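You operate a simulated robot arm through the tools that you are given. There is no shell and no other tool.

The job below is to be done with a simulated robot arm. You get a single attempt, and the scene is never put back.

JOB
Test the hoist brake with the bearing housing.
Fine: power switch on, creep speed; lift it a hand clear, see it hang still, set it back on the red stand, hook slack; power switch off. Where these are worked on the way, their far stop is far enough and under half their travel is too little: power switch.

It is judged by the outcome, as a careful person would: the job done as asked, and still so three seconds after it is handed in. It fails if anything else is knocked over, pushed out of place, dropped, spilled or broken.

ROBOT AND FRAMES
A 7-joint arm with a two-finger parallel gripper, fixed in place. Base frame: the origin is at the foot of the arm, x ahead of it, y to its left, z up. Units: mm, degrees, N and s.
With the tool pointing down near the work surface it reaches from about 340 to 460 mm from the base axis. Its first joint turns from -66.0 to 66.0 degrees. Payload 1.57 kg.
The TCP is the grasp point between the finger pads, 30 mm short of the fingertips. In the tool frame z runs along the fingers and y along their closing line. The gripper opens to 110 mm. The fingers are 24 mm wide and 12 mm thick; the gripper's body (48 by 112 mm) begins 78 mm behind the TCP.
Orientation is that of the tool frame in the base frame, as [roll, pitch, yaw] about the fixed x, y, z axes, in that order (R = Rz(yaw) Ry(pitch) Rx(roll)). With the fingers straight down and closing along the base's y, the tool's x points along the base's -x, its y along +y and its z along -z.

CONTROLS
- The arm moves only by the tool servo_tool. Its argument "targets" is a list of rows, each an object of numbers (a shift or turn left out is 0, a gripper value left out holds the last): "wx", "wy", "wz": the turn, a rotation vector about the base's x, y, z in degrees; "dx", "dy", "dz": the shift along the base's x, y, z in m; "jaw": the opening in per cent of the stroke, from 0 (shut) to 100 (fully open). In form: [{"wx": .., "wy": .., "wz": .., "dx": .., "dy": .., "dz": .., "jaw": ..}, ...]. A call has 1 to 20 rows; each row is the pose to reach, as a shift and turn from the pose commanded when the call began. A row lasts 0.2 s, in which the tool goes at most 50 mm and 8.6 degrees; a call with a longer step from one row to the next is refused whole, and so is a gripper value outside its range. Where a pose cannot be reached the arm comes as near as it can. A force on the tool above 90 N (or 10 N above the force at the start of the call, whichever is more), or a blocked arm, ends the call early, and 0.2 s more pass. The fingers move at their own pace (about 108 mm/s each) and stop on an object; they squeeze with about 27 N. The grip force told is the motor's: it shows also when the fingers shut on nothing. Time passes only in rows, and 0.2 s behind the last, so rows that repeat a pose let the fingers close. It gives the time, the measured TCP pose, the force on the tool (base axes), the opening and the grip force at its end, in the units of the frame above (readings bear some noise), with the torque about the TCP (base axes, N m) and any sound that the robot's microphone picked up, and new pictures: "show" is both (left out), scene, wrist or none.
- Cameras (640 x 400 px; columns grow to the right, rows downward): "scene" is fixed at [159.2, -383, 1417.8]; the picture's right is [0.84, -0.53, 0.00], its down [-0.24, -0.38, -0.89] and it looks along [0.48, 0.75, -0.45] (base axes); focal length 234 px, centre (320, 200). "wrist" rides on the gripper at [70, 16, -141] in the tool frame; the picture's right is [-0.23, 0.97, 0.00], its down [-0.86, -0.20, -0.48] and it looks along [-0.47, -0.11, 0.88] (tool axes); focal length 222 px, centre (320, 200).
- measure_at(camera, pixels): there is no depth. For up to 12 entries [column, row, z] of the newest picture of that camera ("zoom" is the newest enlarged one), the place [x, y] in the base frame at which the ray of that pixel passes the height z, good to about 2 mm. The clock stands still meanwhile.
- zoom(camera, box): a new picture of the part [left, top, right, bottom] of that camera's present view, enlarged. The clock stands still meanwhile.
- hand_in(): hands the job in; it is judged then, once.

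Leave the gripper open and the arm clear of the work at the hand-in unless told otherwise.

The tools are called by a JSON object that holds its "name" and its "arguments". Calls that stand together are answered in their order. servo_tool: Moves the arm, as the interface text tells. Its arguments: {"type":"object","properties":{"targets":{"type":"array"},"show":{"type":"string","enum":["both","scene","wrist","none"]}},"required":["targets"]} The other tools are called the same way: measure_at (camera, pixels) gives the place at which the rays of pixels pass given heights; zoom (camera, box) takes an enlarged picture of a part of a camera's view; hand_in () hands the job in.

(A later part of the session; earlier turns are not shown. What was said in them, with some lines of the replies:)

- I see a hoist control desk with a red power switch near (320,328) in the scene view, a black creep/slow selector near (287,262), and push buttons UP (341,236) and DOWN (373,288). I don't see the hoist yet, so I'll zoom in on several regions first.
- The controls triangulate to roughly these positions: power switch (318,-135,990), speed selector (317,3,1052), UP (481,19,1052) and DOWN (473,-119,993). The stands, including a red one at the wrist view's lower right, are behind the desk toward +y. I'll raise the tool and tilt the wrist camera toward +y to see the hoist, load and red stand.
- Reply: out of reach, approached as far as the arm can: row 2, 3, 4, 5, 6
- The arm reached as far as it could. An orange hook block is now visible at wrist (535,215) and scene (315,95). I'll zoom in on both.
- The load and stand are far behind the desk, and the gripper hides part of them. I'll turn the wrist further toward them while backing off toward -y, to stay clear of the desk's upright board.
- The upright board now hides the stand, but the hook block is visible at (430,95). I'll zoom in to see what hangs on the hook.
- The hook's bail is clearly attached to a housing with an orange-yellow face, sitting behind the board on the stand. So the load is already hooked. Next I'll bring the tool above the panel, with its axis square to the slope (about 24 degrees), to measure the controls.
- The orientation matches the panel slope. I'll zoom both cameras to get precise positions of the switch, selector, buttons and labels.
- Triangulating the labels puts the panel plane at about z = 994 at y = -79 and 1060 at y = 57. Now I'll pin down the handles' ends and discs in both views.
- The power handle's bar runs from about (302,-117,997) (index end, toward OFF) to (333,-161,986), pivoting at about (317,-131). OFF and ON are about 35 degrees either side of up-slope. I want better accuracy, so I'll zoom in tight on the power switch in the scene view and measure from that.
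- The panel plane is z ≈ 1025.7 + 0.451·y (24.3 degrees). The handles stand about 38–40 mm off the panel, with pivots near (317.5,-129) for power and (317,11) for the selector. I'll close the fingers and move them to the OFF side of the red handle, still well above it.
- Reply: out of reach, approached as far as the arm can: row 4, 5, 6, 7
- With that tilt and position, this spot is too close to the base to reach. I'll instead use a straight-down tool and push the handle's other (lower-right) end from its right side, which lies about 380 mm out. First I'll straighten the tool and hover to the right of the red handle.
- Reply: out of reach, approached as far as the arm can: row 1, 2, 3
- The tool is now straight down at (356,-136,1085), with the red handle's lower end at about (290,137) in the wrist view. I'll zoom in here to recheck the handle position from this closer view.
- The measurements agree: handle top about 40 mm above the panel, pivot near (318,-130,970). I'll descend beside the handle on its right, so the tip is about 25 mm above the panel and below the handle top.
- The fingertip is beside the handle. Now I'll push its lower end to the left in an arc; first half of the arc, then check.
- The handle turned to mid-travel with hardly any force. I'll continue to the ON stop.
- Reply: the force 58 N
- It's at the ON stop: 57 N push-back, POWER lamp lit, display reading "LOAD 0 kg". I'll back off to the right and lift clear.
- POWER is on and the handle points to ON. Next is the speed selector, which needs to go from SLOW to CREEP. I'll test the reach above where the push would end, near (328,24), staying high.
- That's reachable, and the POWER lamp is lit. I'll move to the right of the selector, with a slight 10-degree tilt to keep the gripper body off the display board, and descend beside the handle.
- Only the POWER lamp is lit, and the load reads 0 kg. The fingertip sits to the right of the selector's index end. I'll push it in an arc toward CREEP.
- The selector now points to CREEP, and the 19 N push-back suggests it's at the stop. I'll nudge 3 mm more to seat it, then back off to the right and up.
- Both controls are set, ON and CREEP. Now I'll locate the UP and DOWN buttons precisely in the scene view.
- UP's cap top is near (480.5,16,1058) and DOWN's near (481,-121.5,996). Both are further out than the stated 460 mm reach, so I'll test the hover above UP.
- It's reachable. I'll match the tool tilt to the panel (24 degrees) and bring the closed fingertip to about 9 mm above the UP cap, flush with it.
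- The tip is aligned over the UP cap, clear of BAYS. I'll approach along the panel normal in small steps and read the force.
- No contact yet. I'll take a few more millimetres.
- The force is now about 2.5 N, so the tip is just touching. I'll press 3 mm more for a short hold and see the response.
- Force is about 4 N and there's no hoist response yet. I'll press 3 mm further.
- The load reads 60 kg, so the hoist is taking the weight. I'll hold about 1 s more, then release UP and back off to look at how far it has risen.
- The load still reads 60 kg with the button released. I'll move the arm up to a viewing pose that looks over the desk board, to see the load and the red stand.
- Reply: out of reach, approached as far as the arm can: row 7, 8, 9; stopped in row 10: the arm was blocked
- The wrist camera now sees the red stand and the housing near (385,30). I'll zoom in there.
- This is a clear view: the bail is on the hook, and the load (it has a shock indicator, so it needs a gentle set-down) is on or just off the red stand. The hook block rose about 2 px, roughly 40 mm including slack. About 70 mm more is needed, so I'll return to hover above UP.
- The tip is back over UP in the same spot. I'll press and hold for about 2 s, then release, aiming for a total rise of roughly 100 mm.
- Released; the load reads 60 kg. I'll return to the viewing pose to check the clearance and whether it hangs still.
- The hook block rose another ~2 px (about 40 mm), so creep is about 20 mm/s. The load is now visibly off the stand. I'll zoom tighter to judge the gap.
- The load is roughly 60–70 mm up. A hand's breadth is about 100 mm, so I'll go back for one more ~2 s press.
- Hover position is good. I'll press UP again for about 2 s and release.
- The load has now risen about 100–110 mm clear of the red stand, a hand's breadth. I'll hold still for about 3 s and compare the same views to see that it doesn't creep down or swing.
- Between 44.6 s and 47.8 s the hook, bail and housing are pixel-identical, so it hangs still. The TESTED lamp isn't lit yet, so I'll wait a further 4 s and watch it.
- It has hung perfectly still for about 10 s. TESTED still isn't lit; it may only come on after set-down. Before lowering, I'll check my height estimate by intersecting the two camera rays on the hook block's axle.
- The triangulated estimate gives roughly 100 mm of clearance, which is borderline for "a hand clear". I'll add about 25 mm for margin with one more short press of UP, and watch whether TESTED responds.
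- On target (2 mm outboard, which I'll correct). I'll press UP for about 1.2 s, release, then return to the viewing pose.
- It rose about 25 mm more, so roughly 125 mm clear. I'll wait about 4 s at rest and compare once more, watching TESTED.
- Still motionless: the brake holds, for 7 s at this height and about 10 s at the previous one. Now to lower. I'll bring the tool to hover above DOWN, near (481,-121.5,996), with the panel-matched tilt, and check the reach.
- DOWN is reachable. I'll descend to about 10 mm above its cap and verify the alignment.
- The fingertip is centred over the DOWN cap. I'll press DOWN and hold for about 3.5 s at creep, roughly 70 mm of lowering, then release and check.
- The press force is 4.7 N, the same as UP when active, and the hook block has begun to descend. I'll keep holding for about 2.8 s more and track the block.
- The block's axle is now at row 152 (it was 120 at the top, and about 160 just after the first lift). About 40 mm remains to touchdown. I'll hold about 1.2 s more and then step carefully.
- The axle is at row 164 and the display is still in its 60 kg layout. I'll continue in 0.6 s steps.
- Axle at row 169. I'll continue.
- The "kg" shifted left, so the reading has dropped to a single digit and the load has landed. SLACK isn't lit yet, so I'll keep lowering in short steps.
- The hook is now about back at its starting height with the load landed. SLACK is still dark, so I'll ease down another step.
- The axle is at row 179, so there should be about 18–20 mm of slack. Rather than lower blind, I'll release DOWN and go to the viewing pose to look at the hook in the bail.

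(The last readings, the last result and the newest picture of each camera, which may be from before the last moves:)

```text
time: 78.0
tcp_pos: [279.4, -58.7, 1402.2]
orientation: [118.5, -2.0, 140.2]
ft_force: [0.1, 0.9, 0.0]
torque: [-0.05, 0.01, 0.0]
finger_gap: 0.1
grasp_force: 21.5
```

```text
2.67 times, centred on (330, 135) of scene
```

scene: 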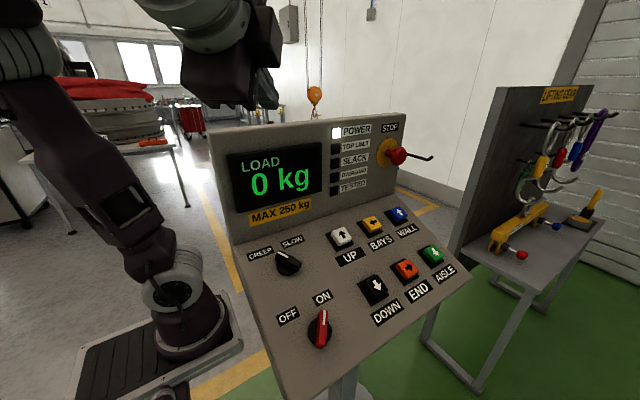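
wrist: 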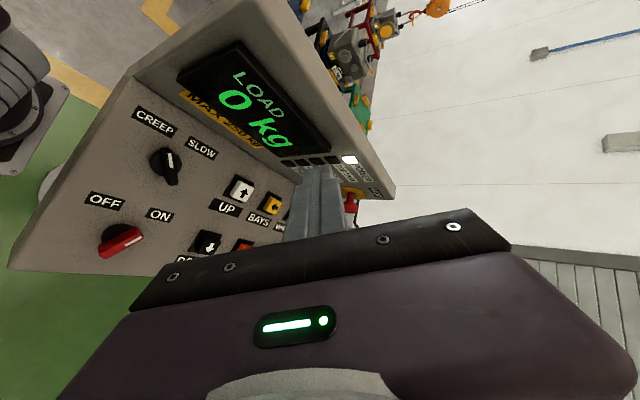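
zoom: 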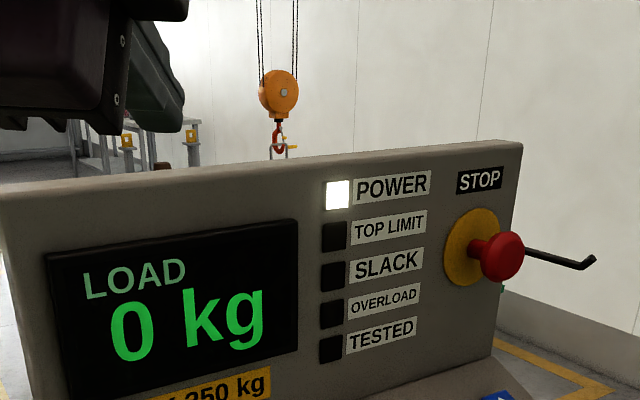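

The housing is back on the red stand between its corner blocks. The display reads 0 kg, the shock dot is still white, and the hook has dropped about 20 mm within the bail. The SLACK lamp isn't lit, so I'll lower slightly more in small steps while watching it, starting by returning above DOWN.

{"name": "servo_tool", "arguments": {"targets": [{"wx": -3.7, "wy": 1.1, "wz": 3.9, "dx": 0.02, "dy": -0.003, "dz": -0.025}, {"wx": -7.3, "wy": 2.2, "wz": 7.8, "dx": 0.04, "dy": -0.006, "dz": -0.055}, {"wx": -11, "wy": 3.3, "wz": 11.7, "dx": 0.06, "dy": -0.012, "dz": -0.085}, {"wx": -14.6, "wy": 4.5, "wz": 15.6, "dx": 0.08, "dy": -0.018, "dz": -0.115}, {"wx": -18.3, "wy": 5.6, "wz": 19.5, "dx": 0.1, "dy": -0.026, "dz": -0.145}, {"wx": -22, "wy": 6.7, "wz": 23.4, "dx": 0.12, "dy": -0.036, "dz": -0.175}, {"wx": -25.6, "wy": 7.8, "wz": 27.3, "dx": 0.14, "dy": -0.046, "dz": -0.205}, {"wx": -29.3, "wy": 8.9, "wz": 31.2, "dx": 0.165, "dy": -0.056, "dz": -0.235}, {"wx": -33, "wy": 10, "wz": 35.1, "dx": 0.185, "dy": -0.066, "dz": -0.265}, {"wx": -36.6, "wy": 11.15, "wz": 39, "dx": 0.2018, "dy": -0.076, "dz": -0.295}, {"wx": -36.6, "wy": 11.15, "wz": 39, "dx": 0.2018, "dy": -0.0813, "dz": -0.325}, {"wx": -36.6, "wy": 11.15, "wz": 39, "dx": 0.2018, "dy": -0.0813, "dz": -0.35}, {"wx": -36.6, "wy": 11.15, "wz": 39, "dx": 0.2018, "dy": -0.0813, "dz": -0.369}, {"wx": -36.6, "wy": 11.15, "wz": 39, "dx": 0.2018, "dy": -0.0813, "dz": -0.369}], "show": "scene"}}

{"name": "zoom", "arguments": {"camera": "scene", "box": [330, 240, 430, 320]}}

```text
time: 81.0
tcp_pos: [482.8, -137.9, 1032.4]
orientation: [155.9, 0.0, 180.0]
ft_force: [-0.1, -0.6, 0.3]
torque: [-0.01, 0.02, 0.01]
finger_gap: 0.0
grasp_force: 21.3
```

scene: 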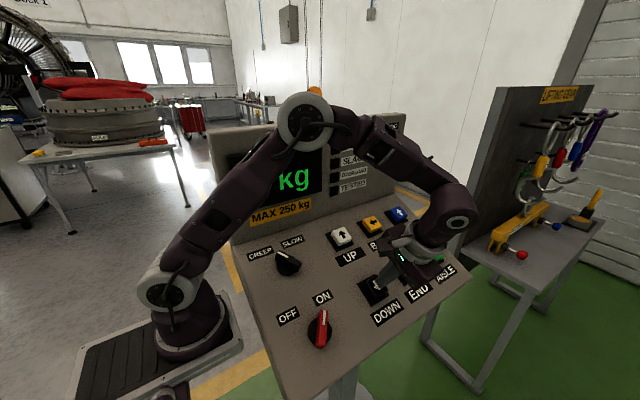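

```text
5.00 times, centred on (380, 280) of scene
```

zoom: 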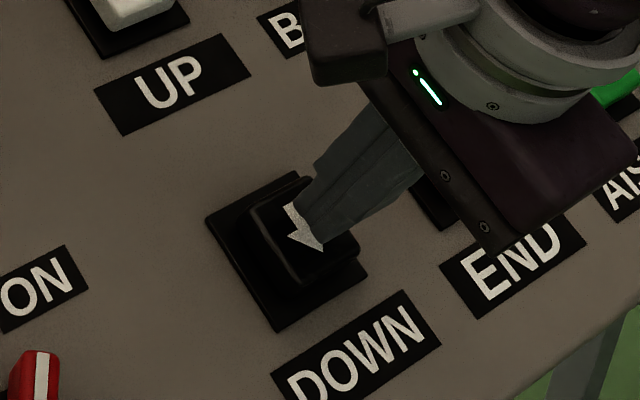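

Aligned over DOWN again. I'll press and stop at about 0.3 s of motion to check the SLACK lamp.

{"name": "servo_tool", "arguments": {"targets": [{"dx": -0.001, "dy": 0.0036, "dz": -0.0092}, {"dx": -0.001, "dy": 0.0066, "dz": -0.0169}], "show": "scene"}}

{"name": "zoom", "arguments": {"camera": "scene", "box": [220, 60, 440, 210]}}

{"name": "zoom", "arguments": {"camera": "scene", "box": [295, 70, 345, 125]}}

```text
time: 81.6
tcp_pos: [481.0, -132.4, 1016.5]
orientation: [156.0, 0.1, -180.0]
ft_force: [2.3, -0.2, 5.1]
torque: [0.06, -0.05, 0.01]
finger_gap: 0.0
grasp_force: 21.7
```

scene: 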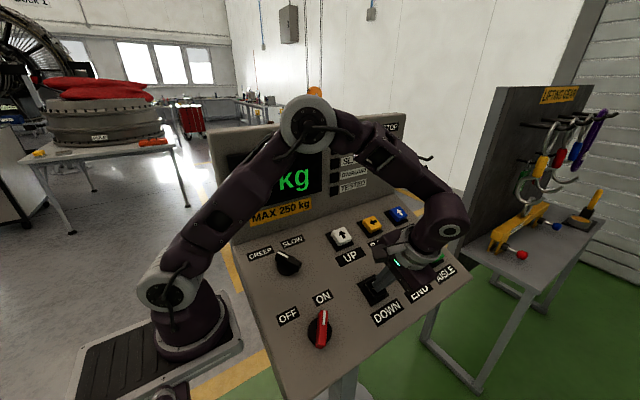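

```text
2.67 times, centred on (330, 135) of scene
```

zoom: 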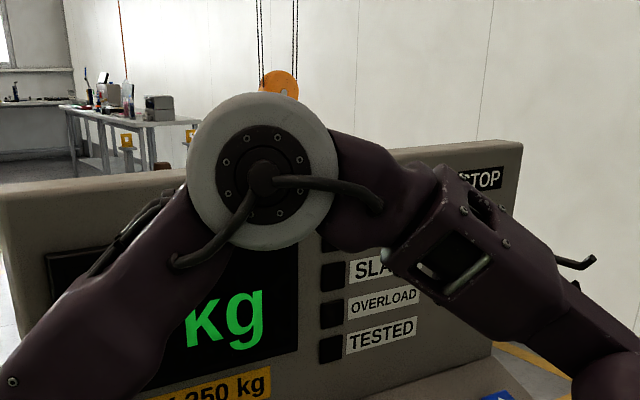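

```text
7.27 times, centred on (320, 98) of scene
```

zoom: 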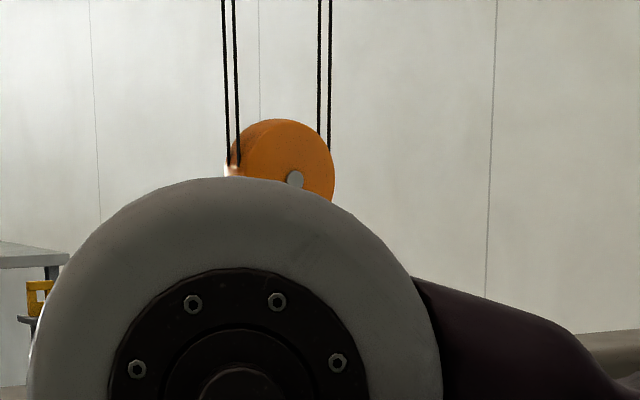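

The hook is moving down (axle about row 181) and the lamp is still off. One more 0.4 s step.

{"name": "servo_tool", "arguments": {"targets": [{}], "show": "scene"}}

{"name": "zoom", "arguments": {"camera": "scene", "box": [220, 60, 440, 210]}}

{"name": "zoom", "arguments": {"camera": "scene", "box": [295, 70, 345, 125]}}

```text
time: 82.0
tcp_pos: [480.4, -132.1, 1016.1]
orientation: [156.0, 0.0, 179.9]
ft_force: [1.8, 0.1, 6.4]
torque: [0.09, -0.04, -0.01]
finger_gap: 0.1
grasp_force: 21.2
```

scene: 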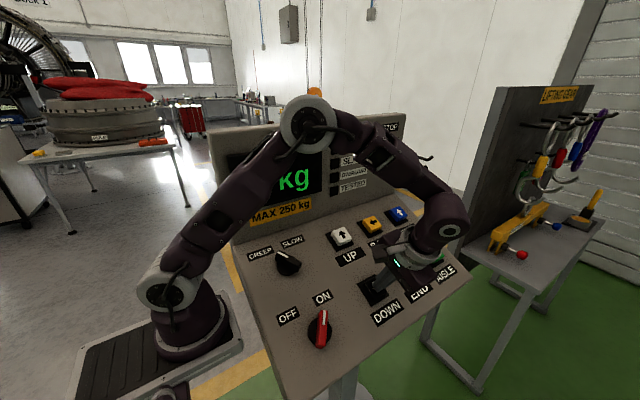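

```text
2.67 times, centred on (330, 135) of scene
```

zoom: 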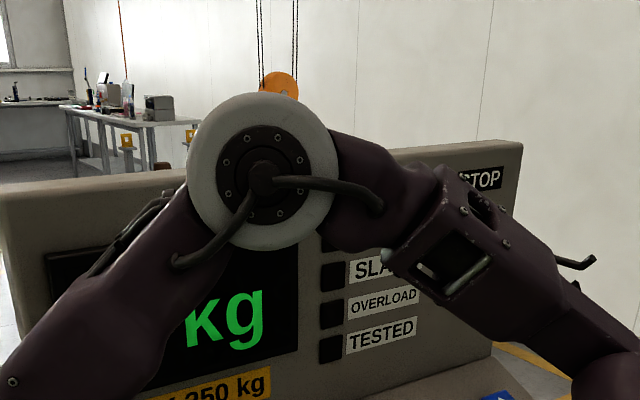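

```text
7.27 times, centred on (320, 98) of scene
```

zoom: 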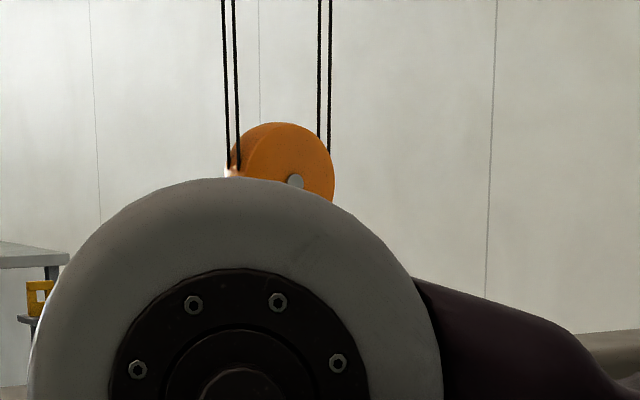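

There's about 30 mm of slack and the lamp is still dark. I'll try one last small step, then stop either way.

{"name": "servo_tool", "arguments": {"targets": [{}], "show": "scene"}}

{"name": "zoom", "arguments": {"camera": "scene", "box": [220, 60, 440, 210]}}

{"name": "zoom", "arguments": {"camera": "scene", "box": [295, 70, 345, 125]}}

```text
time: 82.4
tcp_pos: [481.6, -132.1, 1016.6]
orientation: [155.9, 0.0, 180.0]
ft_force: [2.5, -1.3, 5.1]
torque: [0.04, -0.08, 0.0]
finger_gap: 0.0
grasp_force: 21.2
```

scene: 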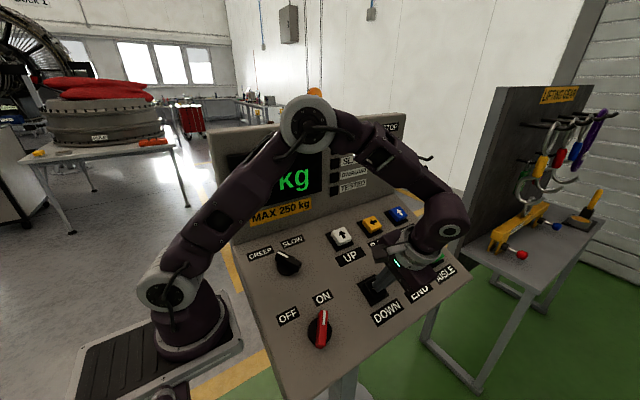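

```text
2.67 times, centred on (330, 135) of scene
```

zoom: 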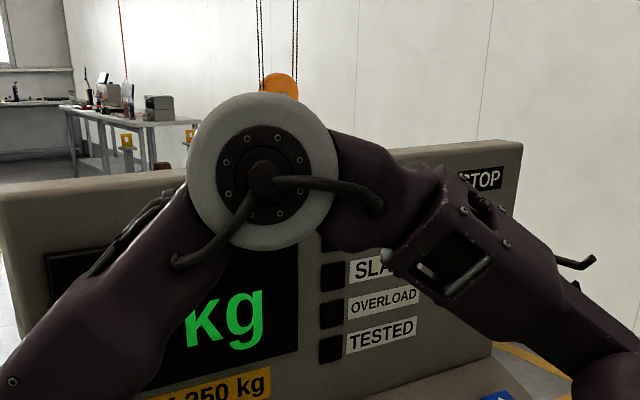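

```text
7.27 times, centred on (320, 98) of scene
```

zoom: 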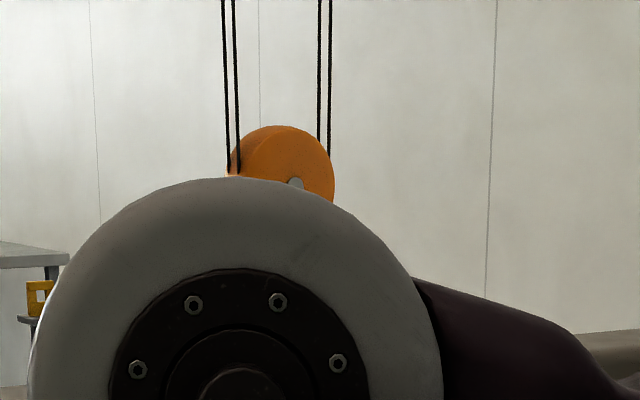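

Still dark. The lamp seems to mean something beyond an unloaded hook, so I'll stop here and release DOWN. Then I'll look from the viewing pose to confirm the hook and bail state.

{"name": "servo_tool", "arguments": {"targets": [{"dy": -0.0078, "dz": 0.0172}, {"dy": -0.0078, "dz": 0.0172}], "show": "none"}}

{"name": "servo_tool", "arguments": {"targets": [{"dy": 0.0, "dz": 0.03}, {"wx": 3.7, "wy": -1.1, "wz": -3.9, "dx": -0.015, "dy": 0.008, "dz": 0.06}, {"wx": 7.3, "wy": -2.2, "wz": -7.8, "dx": -0.035, "dy": 0.016, "dz": 0.095}, {"wx": 11, "wy": -3.3, "wz": -11.7, "dx": -0.055, "dy": 0.024, "dz": 0.13}, {"wx": 14.6, "wy": -4.5, "wz": -15.6, "dx": -0.075, "dy": 0.032, "dz": 0.165}, {"wx": 18.3, "wy": -5.6, "wz": -19.5, "dx": -0.1, "dy": 0.04, "dz": 0.2}, {"wx": 22, "wy": -6.7, "wz": -23.4, "dx": -0.12, "dy": 0.048, "dz": 0.235}, {"wx": 25.6, "wy": -7.8, "wz": -27.3, "dx": -0.14, "dy": 0.056, "dz": 0.265}, {"wx": 29.3, "wy": -8.9, "wz": -31.2, "dx": -0.16, "dy": 0.064, "dz": 0.295}, {"wx": 33, "wy": -10, "wz": -35.1, "dx": -0.18, "dy": 0.072, "dz": 0.325}, {"wx": 35, "wy": -10.6, "wz": -37.3, "dx": -0.19, "dy": 0.076, "dz": 0.35}, {"wx": 36.6, "wy": -11.15, "wz": -39, "dx": -0.201, "dy": 0.082, "dz": 0.37}, {"wx": 36.6, "wy": -11.15, "wz": -39, "dx": -0.201, "dy": 0.082, "dz": 0.37}]}}

{"name": "zoom", "arguments": {"camera": "wrist", "box": [330, 0, 450, 75]}}

{"name": "zoom", "arguments": {"camera": "scene", "box": [295, 70, 345, 125]}}

{"name": "zoom", "arguments": {"camera": "scene", "box": [220, 60, 440, 210]}}

```text
time: 83.0
tcp_pos: [480.6, -140.3, 1033.8]
orientation: [156.0, 0.0, -180.0]
ft_force: [0.7, -0.5, -1.1]
torque: [-0.05, -0.01, 0.0]
finger_gap: 0.0
grasp_force: 21.5
```

```text
time: 85.8
tcp_pos: [280.2, -59.5, 1402.3]
orientation: [118.5, -2.0, 140.2]
ft_force: [-0.4, 1.3, 0.0]
torque: [0.01, 0.03, 0.0]
finger_gap: 0.1
grasp_force: 21.5
```

scene: 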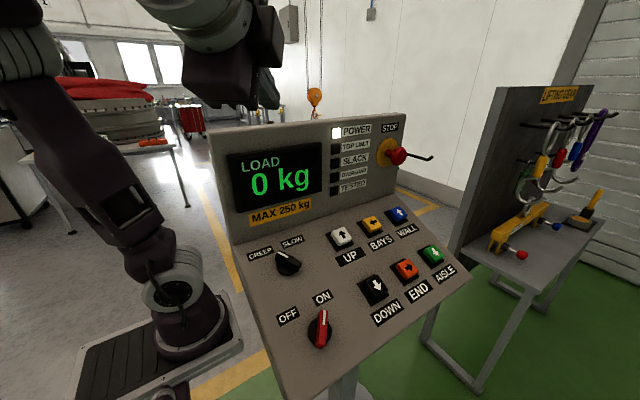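
wrist: 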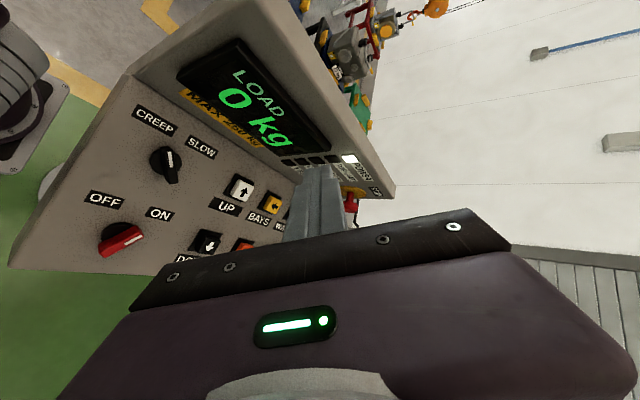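

```text
5.33 times, centred on (390, 38) of wrist
```

zoom: 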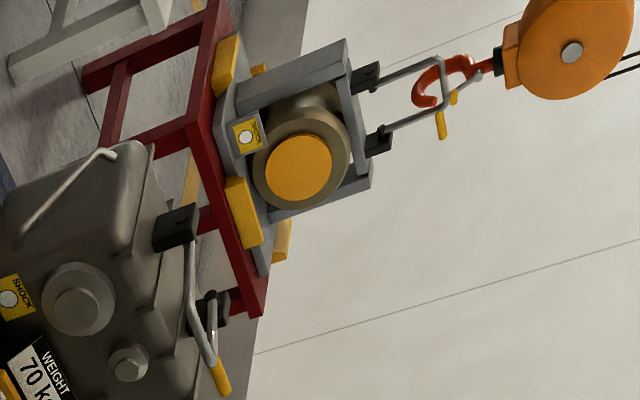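

```text
7.27 times, centred on (320, 98) of scene
```

zoom: 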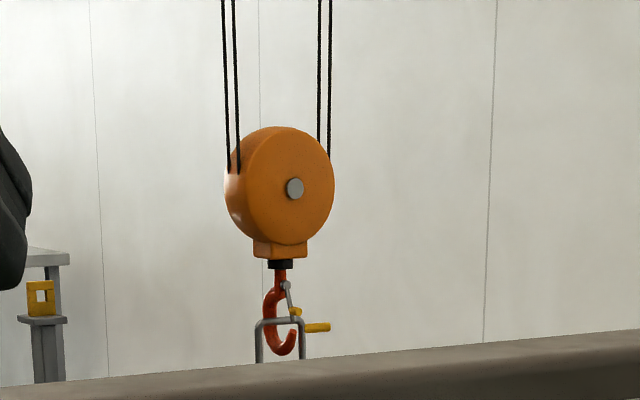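

```text
2.67 times, centred on (330, 135) of scene
```

zoom: 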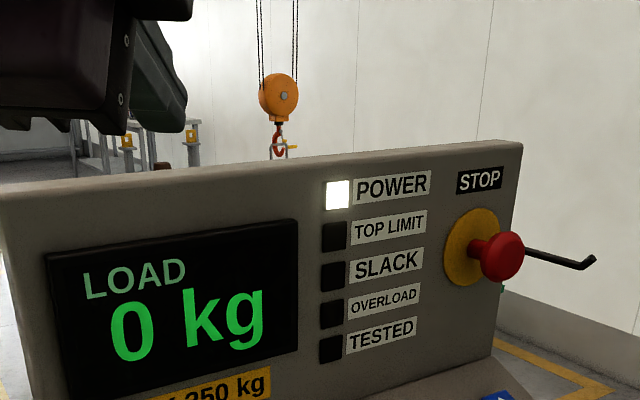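

The hook now hangs clearly slack inside the bail: 0 kg, bail at row 320 and hook bottom at row 356. The housing sits on the red stand. I'll zoom in closely on the lamps to be sure of their state.

{"name": "zoom", "arguments": {"camera": "scene", "box": [325, 120, 385, 200]}}

{"name": "zoom", "arguments": {"camera": "wrist", "box": [260, 130, 400, 220]}}

{"name": "zoom", "arguments": {"camera": "wrist", "box": [380, 0, 440, 40]}}

```text
5.00 times, centred on (355, 160) of scene
```

zoom: 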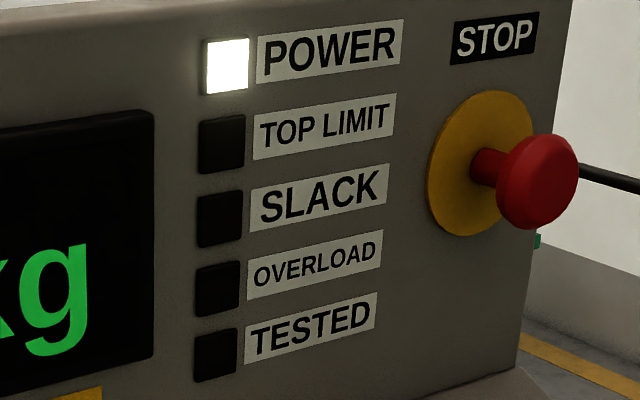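

```text
4.44 times, centred on (330, 175) of wrist
```

zoom: 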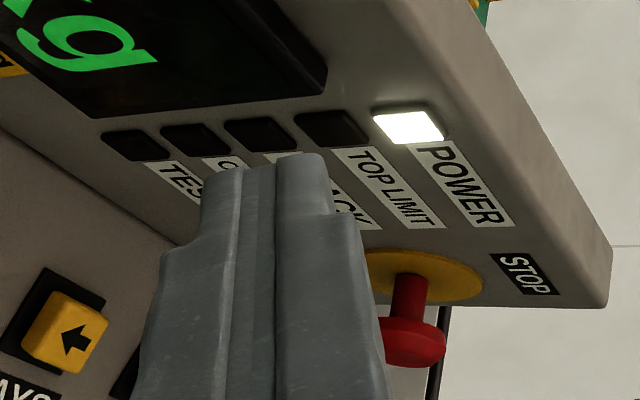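

```text
10.00 times, centred on (410, 20) of wrist
```

zoom: 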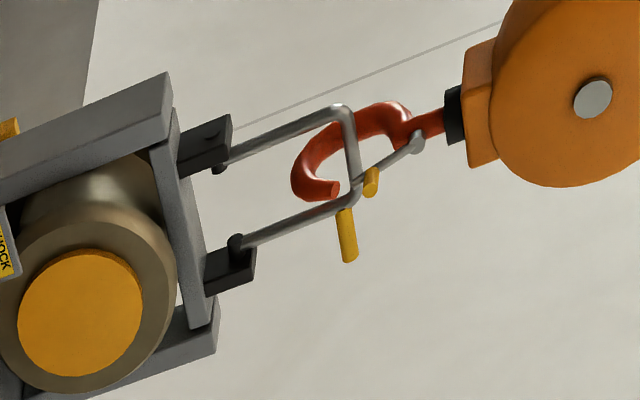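

Only POWER is lit. The bail sits freely inside the hook with its latch closed. To validate my height estimate, I'll check the range to the red stand by measuring where its visible foot meets the floor.

{"name": "measure_at", "arguments": {"camera": "wrist", "pixels": [[345.9, 13.5, 0], [347, 16.5, 0], [347, 9, 0], [370, 3, 400], [370, 3, 500]]}}

{"name": "zoom", "arguments": {"camera": "wrist", "box": [325, 0, 405, 60]}}

```text
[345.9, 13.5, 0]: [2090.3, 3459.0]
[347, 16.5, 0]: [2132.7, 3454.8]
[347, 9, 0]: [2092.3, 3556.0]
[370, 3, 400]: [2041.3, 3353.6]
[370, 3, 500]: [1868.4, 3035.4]
```

```text
6.67 times, centred on (365, 30) of wrist
```

zoom: 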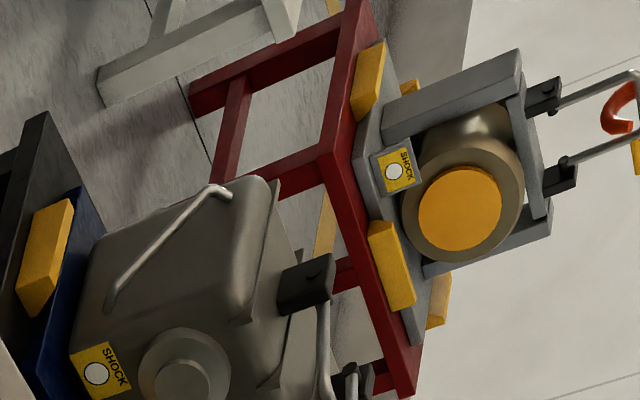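

The range check agrees (the stand foot is on the floor near (2.1,3.46) m), so the lift heights of about 105–128 mm were right. The load is on the red stand and the hook is slack at 0 kg. Next I'll turn the power switch off: straighten the tool and hover to the right of the red handle.

{"name": "servo_tool", "arguments": {"targets": [{"wx": -4.97, "wy": 1.63, "wz": 3.08, "dx": 0.015, "dy": -0.005, "dz": -0.02}, {"wx": -9.93, "wy": 3.27, "wz": 6.15, "dx": 0.035, "dy": -0.012, "dz": -0.045}, {"wx": -14.9, "wy": 4.9, "wz": 9.23, "dx": 0.055, "dy": -0.02, "dz": -0.07}, {"wx": -19.87, "wy": 6.53, "wz": 12.3, "dx": 0.075, "dy": -0.028, "dz": -0.098}, {"wx": -24.83, "wy": 8.17, "wz": 15.38, "dx": 0.09, "dy": -0.036, "dz": -0.126}, {"wx": -29.8, "wy": 9.8, "wz": 18.45, "dx": 0.1, "dy": -0.044, "dz": -0.155}, {"wx": -34.77, "wy": 11.43, "wz": 21.53, "dx": 0.105, "dy": -0.052, "dz": -0.183}, {"wx": -39.73, "wy": 13.07, "wz": 24.6, "dx": 0.105, "dy": -0.06, "dz": -0.212}, {"wx": -44.7, "wy": 14.7, "wz": 27.68, "dx": 0.1, "dy": -0.068, "dz": -0.24}, {"wx": -49.67, "wy": 16.33, "wz": 30.75, "dx": 0.092, "dy": -0.076, "dz": -0.268}, {"wx": -54.63, "wy": 17.97, "wz": 33.83, "dx": 0.085, "dy": -0.082, "dz": -0.292}, {"wx": -59.6, "wy": 19.6, "wz": 36.9, "dx": 0.0803, "dy": -0.0844, "dz": -0.312}, {"wx": -59.6, "wy": 19.6, "wz": 36.9, "dx": 0.0803, "dy": -0.0844, "dz": -0.312}]}}

{"name": "zoom", "arguments": {"camera": "scene", "box": [270, 250, 390, 350]}}

```text
time: 88.6
tcp_pos: [358.4, -144.2, 1089.5]
orientation: [-179.9, 0.0, -179.9]
ft_force: [-0.5, -0.4, 0.0]
torque: [0.0, 0.01, -0.01]
finger_gap: 0.1
grasp_force: 21.0
```

scene: 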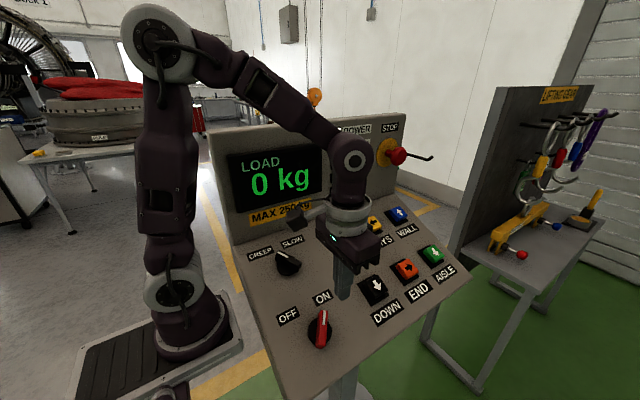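
wrist: 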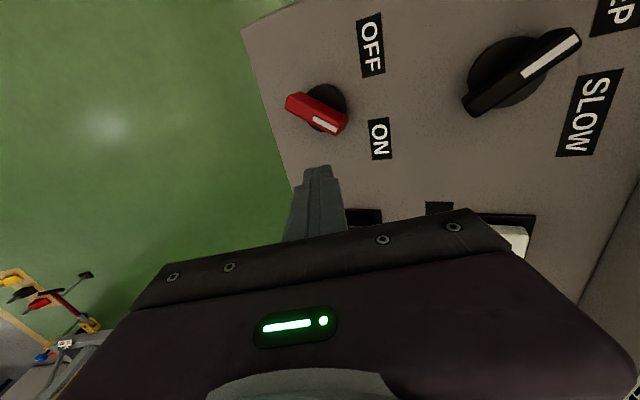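

```text
4.00 times, centred on (330, 300) of scene
```

zoom: 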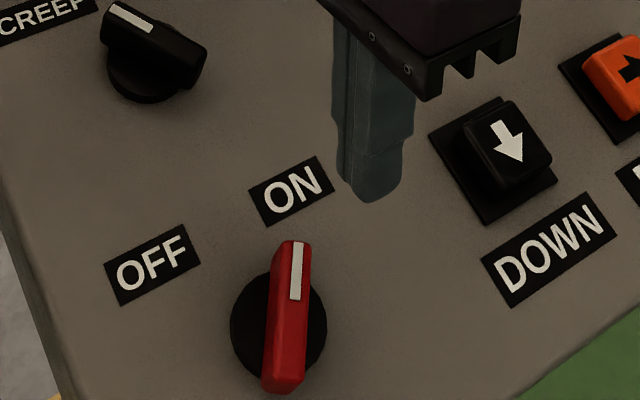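

The tool is straight down at (358,-144,1090), with the red handle pointing to ON. I'll descend to its right side.

{"name": "servo_tool", "arguments": {"targets": [{"dx": 0.0021, "dy": 0.0003, "dz": -0.03}, {"dx": 0.0021, "dy": 0.0003, "dz": -0.055}, {"dx": 0.0021, "dy": 0.0003, "dz": -0.0713}, {"dx": 0.0021, "dy": 0.0003, "dz": -0.0713}]}}

{"name": "zoom", "arguments": {"camera": "scene", "box": [270, 250, 390, 350]}}

```text
time: 89.6
tcp_pos: [360.4, -142.4, 1019.1]
orientation: [180.0, 0.0, -179.9]
ft_force: [-0.3, 0.2, -0.9]
torque: [0.01, 0.01, 0.03]
finger_gap: 0.0
grasp_force: 21.7
```

scene: 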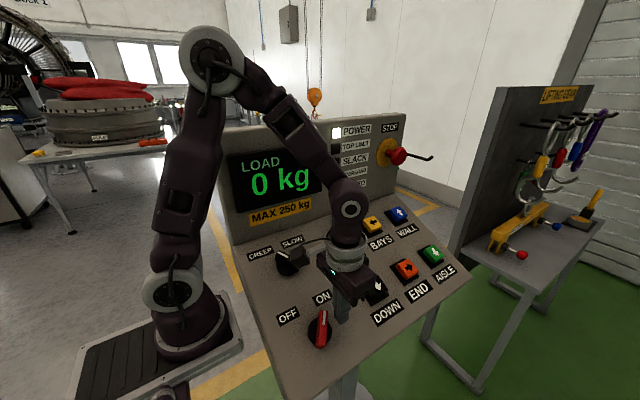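
wrist: 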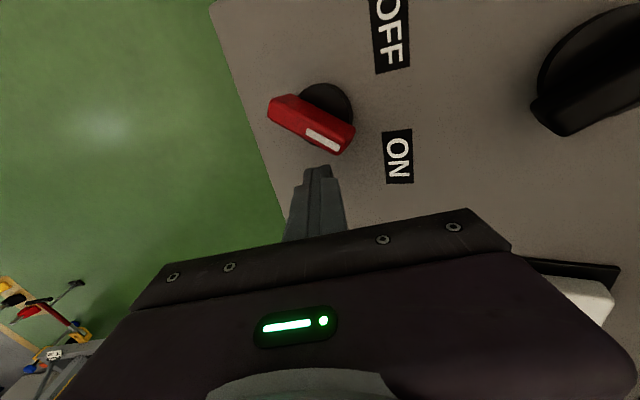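

```text
4.00 times, centred on (330, 300) of scene
```

zoom: 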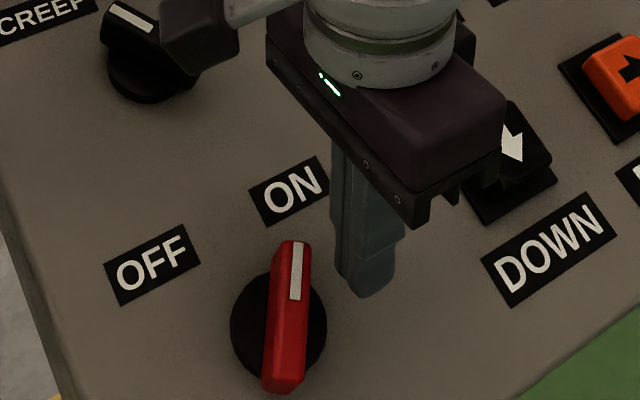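

The finger is beside the index end. I'll push it in an arc toward OFF.

{"name": "servo_tool", "arguments": {"targets": [{"dx": -0.006, "dy": 0.0028, "dz": 0.0012}, {"dx": -0.0119, "dy": 0.0055, "dz": 0.0023}, {"dx": -0.0135, "dy": 0.0093, "dz": 0.004}, {"dx": -0.015, "dy": 0.0132, "dz": 0.0058}, {"dx": -0.0195, "dy": 0.0173, "dz": 0.0076}, {"dx": -0.0239, "dy": 0.0213, "dz": 0.0094}, {"dx": -0.0263, "dy": 0.0243, "dz": 0.0108}, {"dx": -0.0287, "dy": 0.0273, "dz": 0.0121}, {"dx": -0.0317, "dy": 0.029, "dz": 0.0129}, {"dx": -0.0347, "dy": 0.0306, "dz": 0.0136}]}}

{"name": "zoom", "arguments": {"camera": "scene", "box": [250, 240, 390, 350]}}

```text
time: 91.8
tcp_pos: [327.6, -111.5, 1034.2]
orientation: [-179.9, 0.0, -180.0]
ft_force: [0.2, 0.0, 0.1]
torque: [0.02, 0.0, 0.01]
finger_gap: 0.0
grasp_force: 21.4
```

scene: 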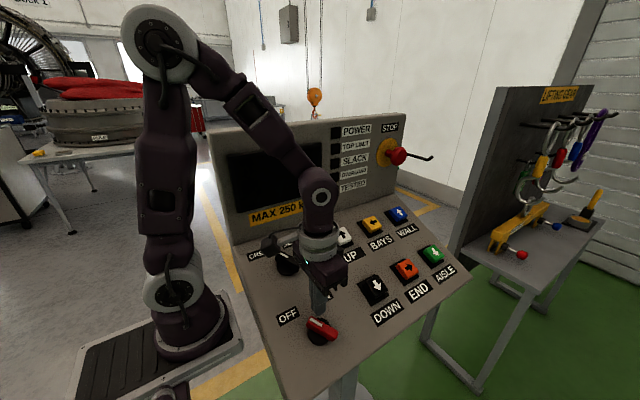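
wrist: 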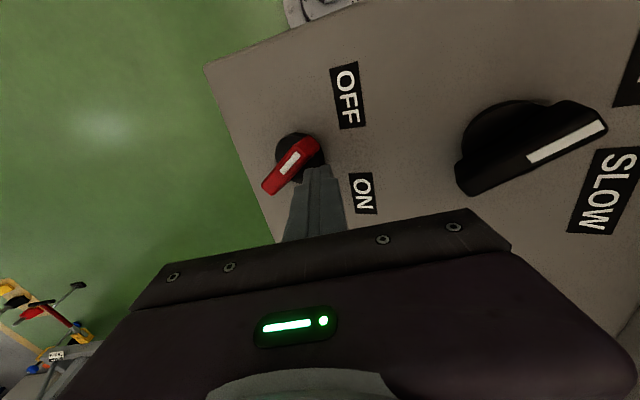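

```text
3.64 times, centred on (320, 295) of scene
```

zoom: 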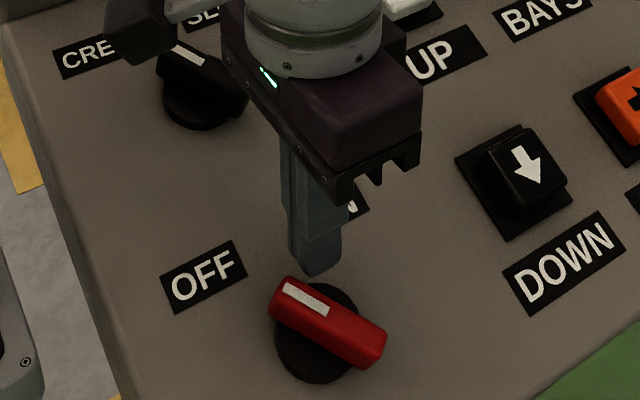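

The display is dark and the POWER lamp is out. I feel no reaction force, so I'll nudge a few millimetres further to make sure the handle is at its OFF stop, then back off and lift clear.

{"name": "servo_tool", "arguments": {"targets": [{"dx": -0.003, "dy": 0.0005, "dz": 0.0}, {"dx": -0.005, "dy": 0.0008, "dz": 0.0}, {"dx": -0.005, "dy": 0.0008, "dz": 0.0}], "show": "wrist"}}

```text
time: 92.6
tcp_pos: [322.4, -110.5, 1034.3]
orientation: [-180.0, 0.1, 179.9]
ft_force: [7.5, -1.6, 3.4]
torque: [-0.05, -0.15, 0.08]
finger_gap: 0.1
grasp_force: 21.2
```

wrist: 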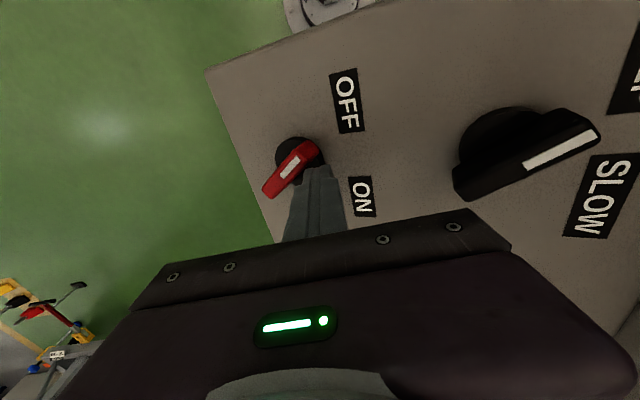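

7.5 N reaction: the handle is against the OFF stop. I'll back off to the right, lift clear, and open the gripper once it's well above the panel.

{"name": "servo_tool", "arguments": {"targets": [{"dx": 0.015, "dy": -0.006, "dz": 0.0}, {"dx": 0.03, "dy": -0.012, "dz": 0.015}, {"dx": 0.035, "dy": -0.012, "dz": 0.055}, {"dx": 0.035, "dy": -0.012, "dz": 0.1}, {"dx": 0.035, "dy": 0.0, "dz": 0.145}, {"dx": 0.035, "dy": 0.02, "dz": 0.185}, {"dx": 0.035, "dy": 0.04, "dz": 0.225, "jaw": 100}, {"dx": 0.035, "dy": 0.06, "dz": 0.255, "jaw": 100}, {"dx": 0.035, "dy": 0.06, "dz": 0.255, "jaw": 100}, {"dx": 0.035, "dy": 0.06, "dz": 0.255, "jaw": 100}]}}

{"name": "zoom", "arguments": {"camera": "scene", "box": [230, 220, 390, 350]}}

{"name": "zoom", "arguments": {"camera": "scene", "box": [210, 60, 450, 210]}}

```text
time: 94.8
tcp_pos: [358.1, -51.2, 1289.3]
orientation: [-179.9, 0.1, -179.9]
ft_force: [1.0, 1.2, 0.1]
torque: [-0.01, -0.01, 0.02]
finger_gap: 110.0
grasp_force: 0.1
```

scene: 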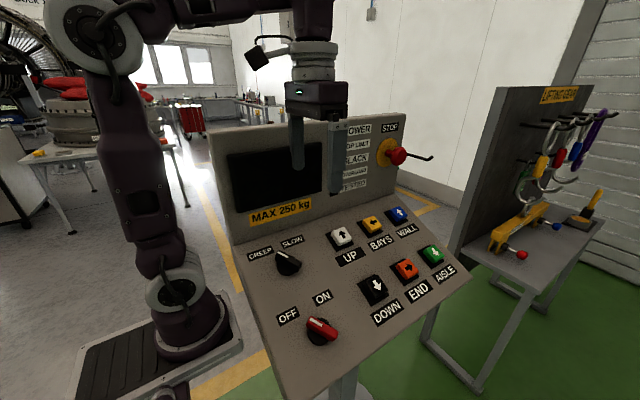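
wrist: 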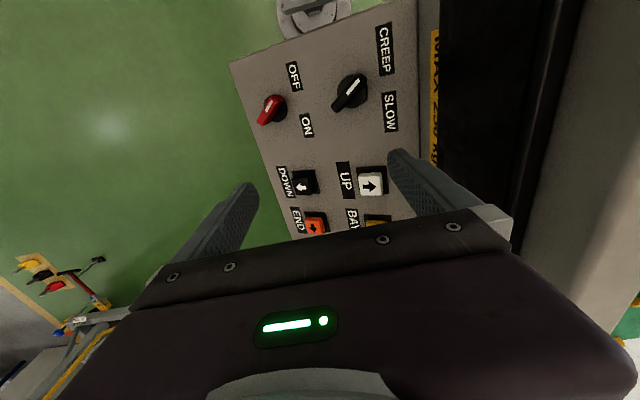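

```text
3.08 times, centred on (310, 285) of scene
```

zoom: 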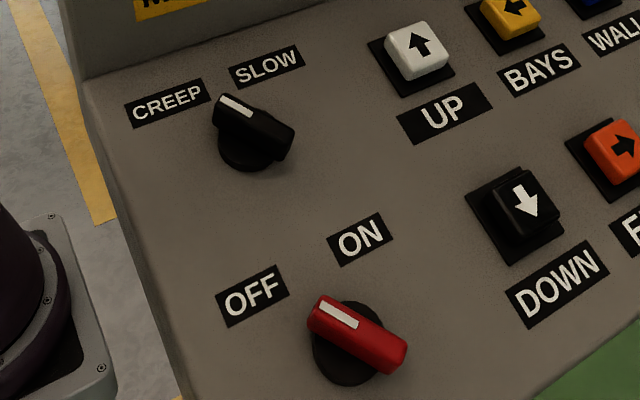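

```text
2.67 times, centred on (330, 135) of scene
```

zoom: 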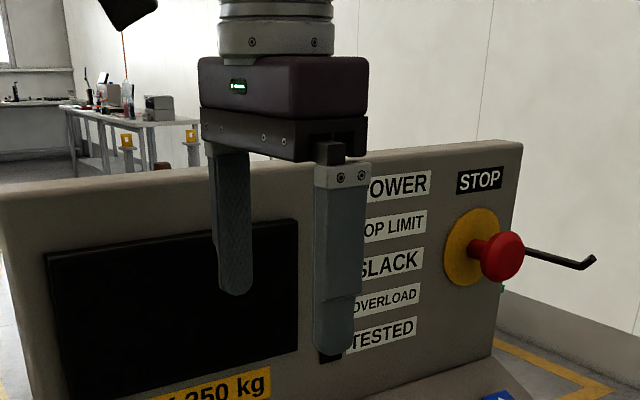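

The power switch is at OFF (same position as at the start), the display and lamps are dark, and the selector is at CREEP. The housing rests on the red stand with the hook slack. The gripper is open and clear of the desk, so I'm handing in.

{"name": "hand_in", "arguments": {}}

```text
The job is handed in.
```

I lifted the bearing housing a hand clear, it hung still, and it's back on the red stand. The hook is slack and the power switch is off.

- **Setup:** I turned the power switch to its ON stop and the selector from SLOW to CREEP before lifting.
- **Lift:** The display read 60 kg. I lifted in stages, stopping at roughly 105 mm and then 125–130 mm clear of the stand (estimated from the cameras).
- **Brake:** At the 105 mm stop I saw no movement in pictures taken over about 7 s. At the higher stop it stayed still over about 4 s.
- **Set-down:** I lowered it at creep. The display went to 0 kg, the housing sat between its corner blocks, and its shock indicator stayed white. The hook hangs about 40 mm slack inside the bail.
- **End state:** The power switch is at its OFF stop with the display and POWER lamp out. The selector is still on CREEP, and the gripper is open and clear of the desk.

The SLACK and TESTED lamps never lit, even with 40 mm of slack and long holds. I don't know what triggers them, so I went by the 0 kg reading and the cameras instead.
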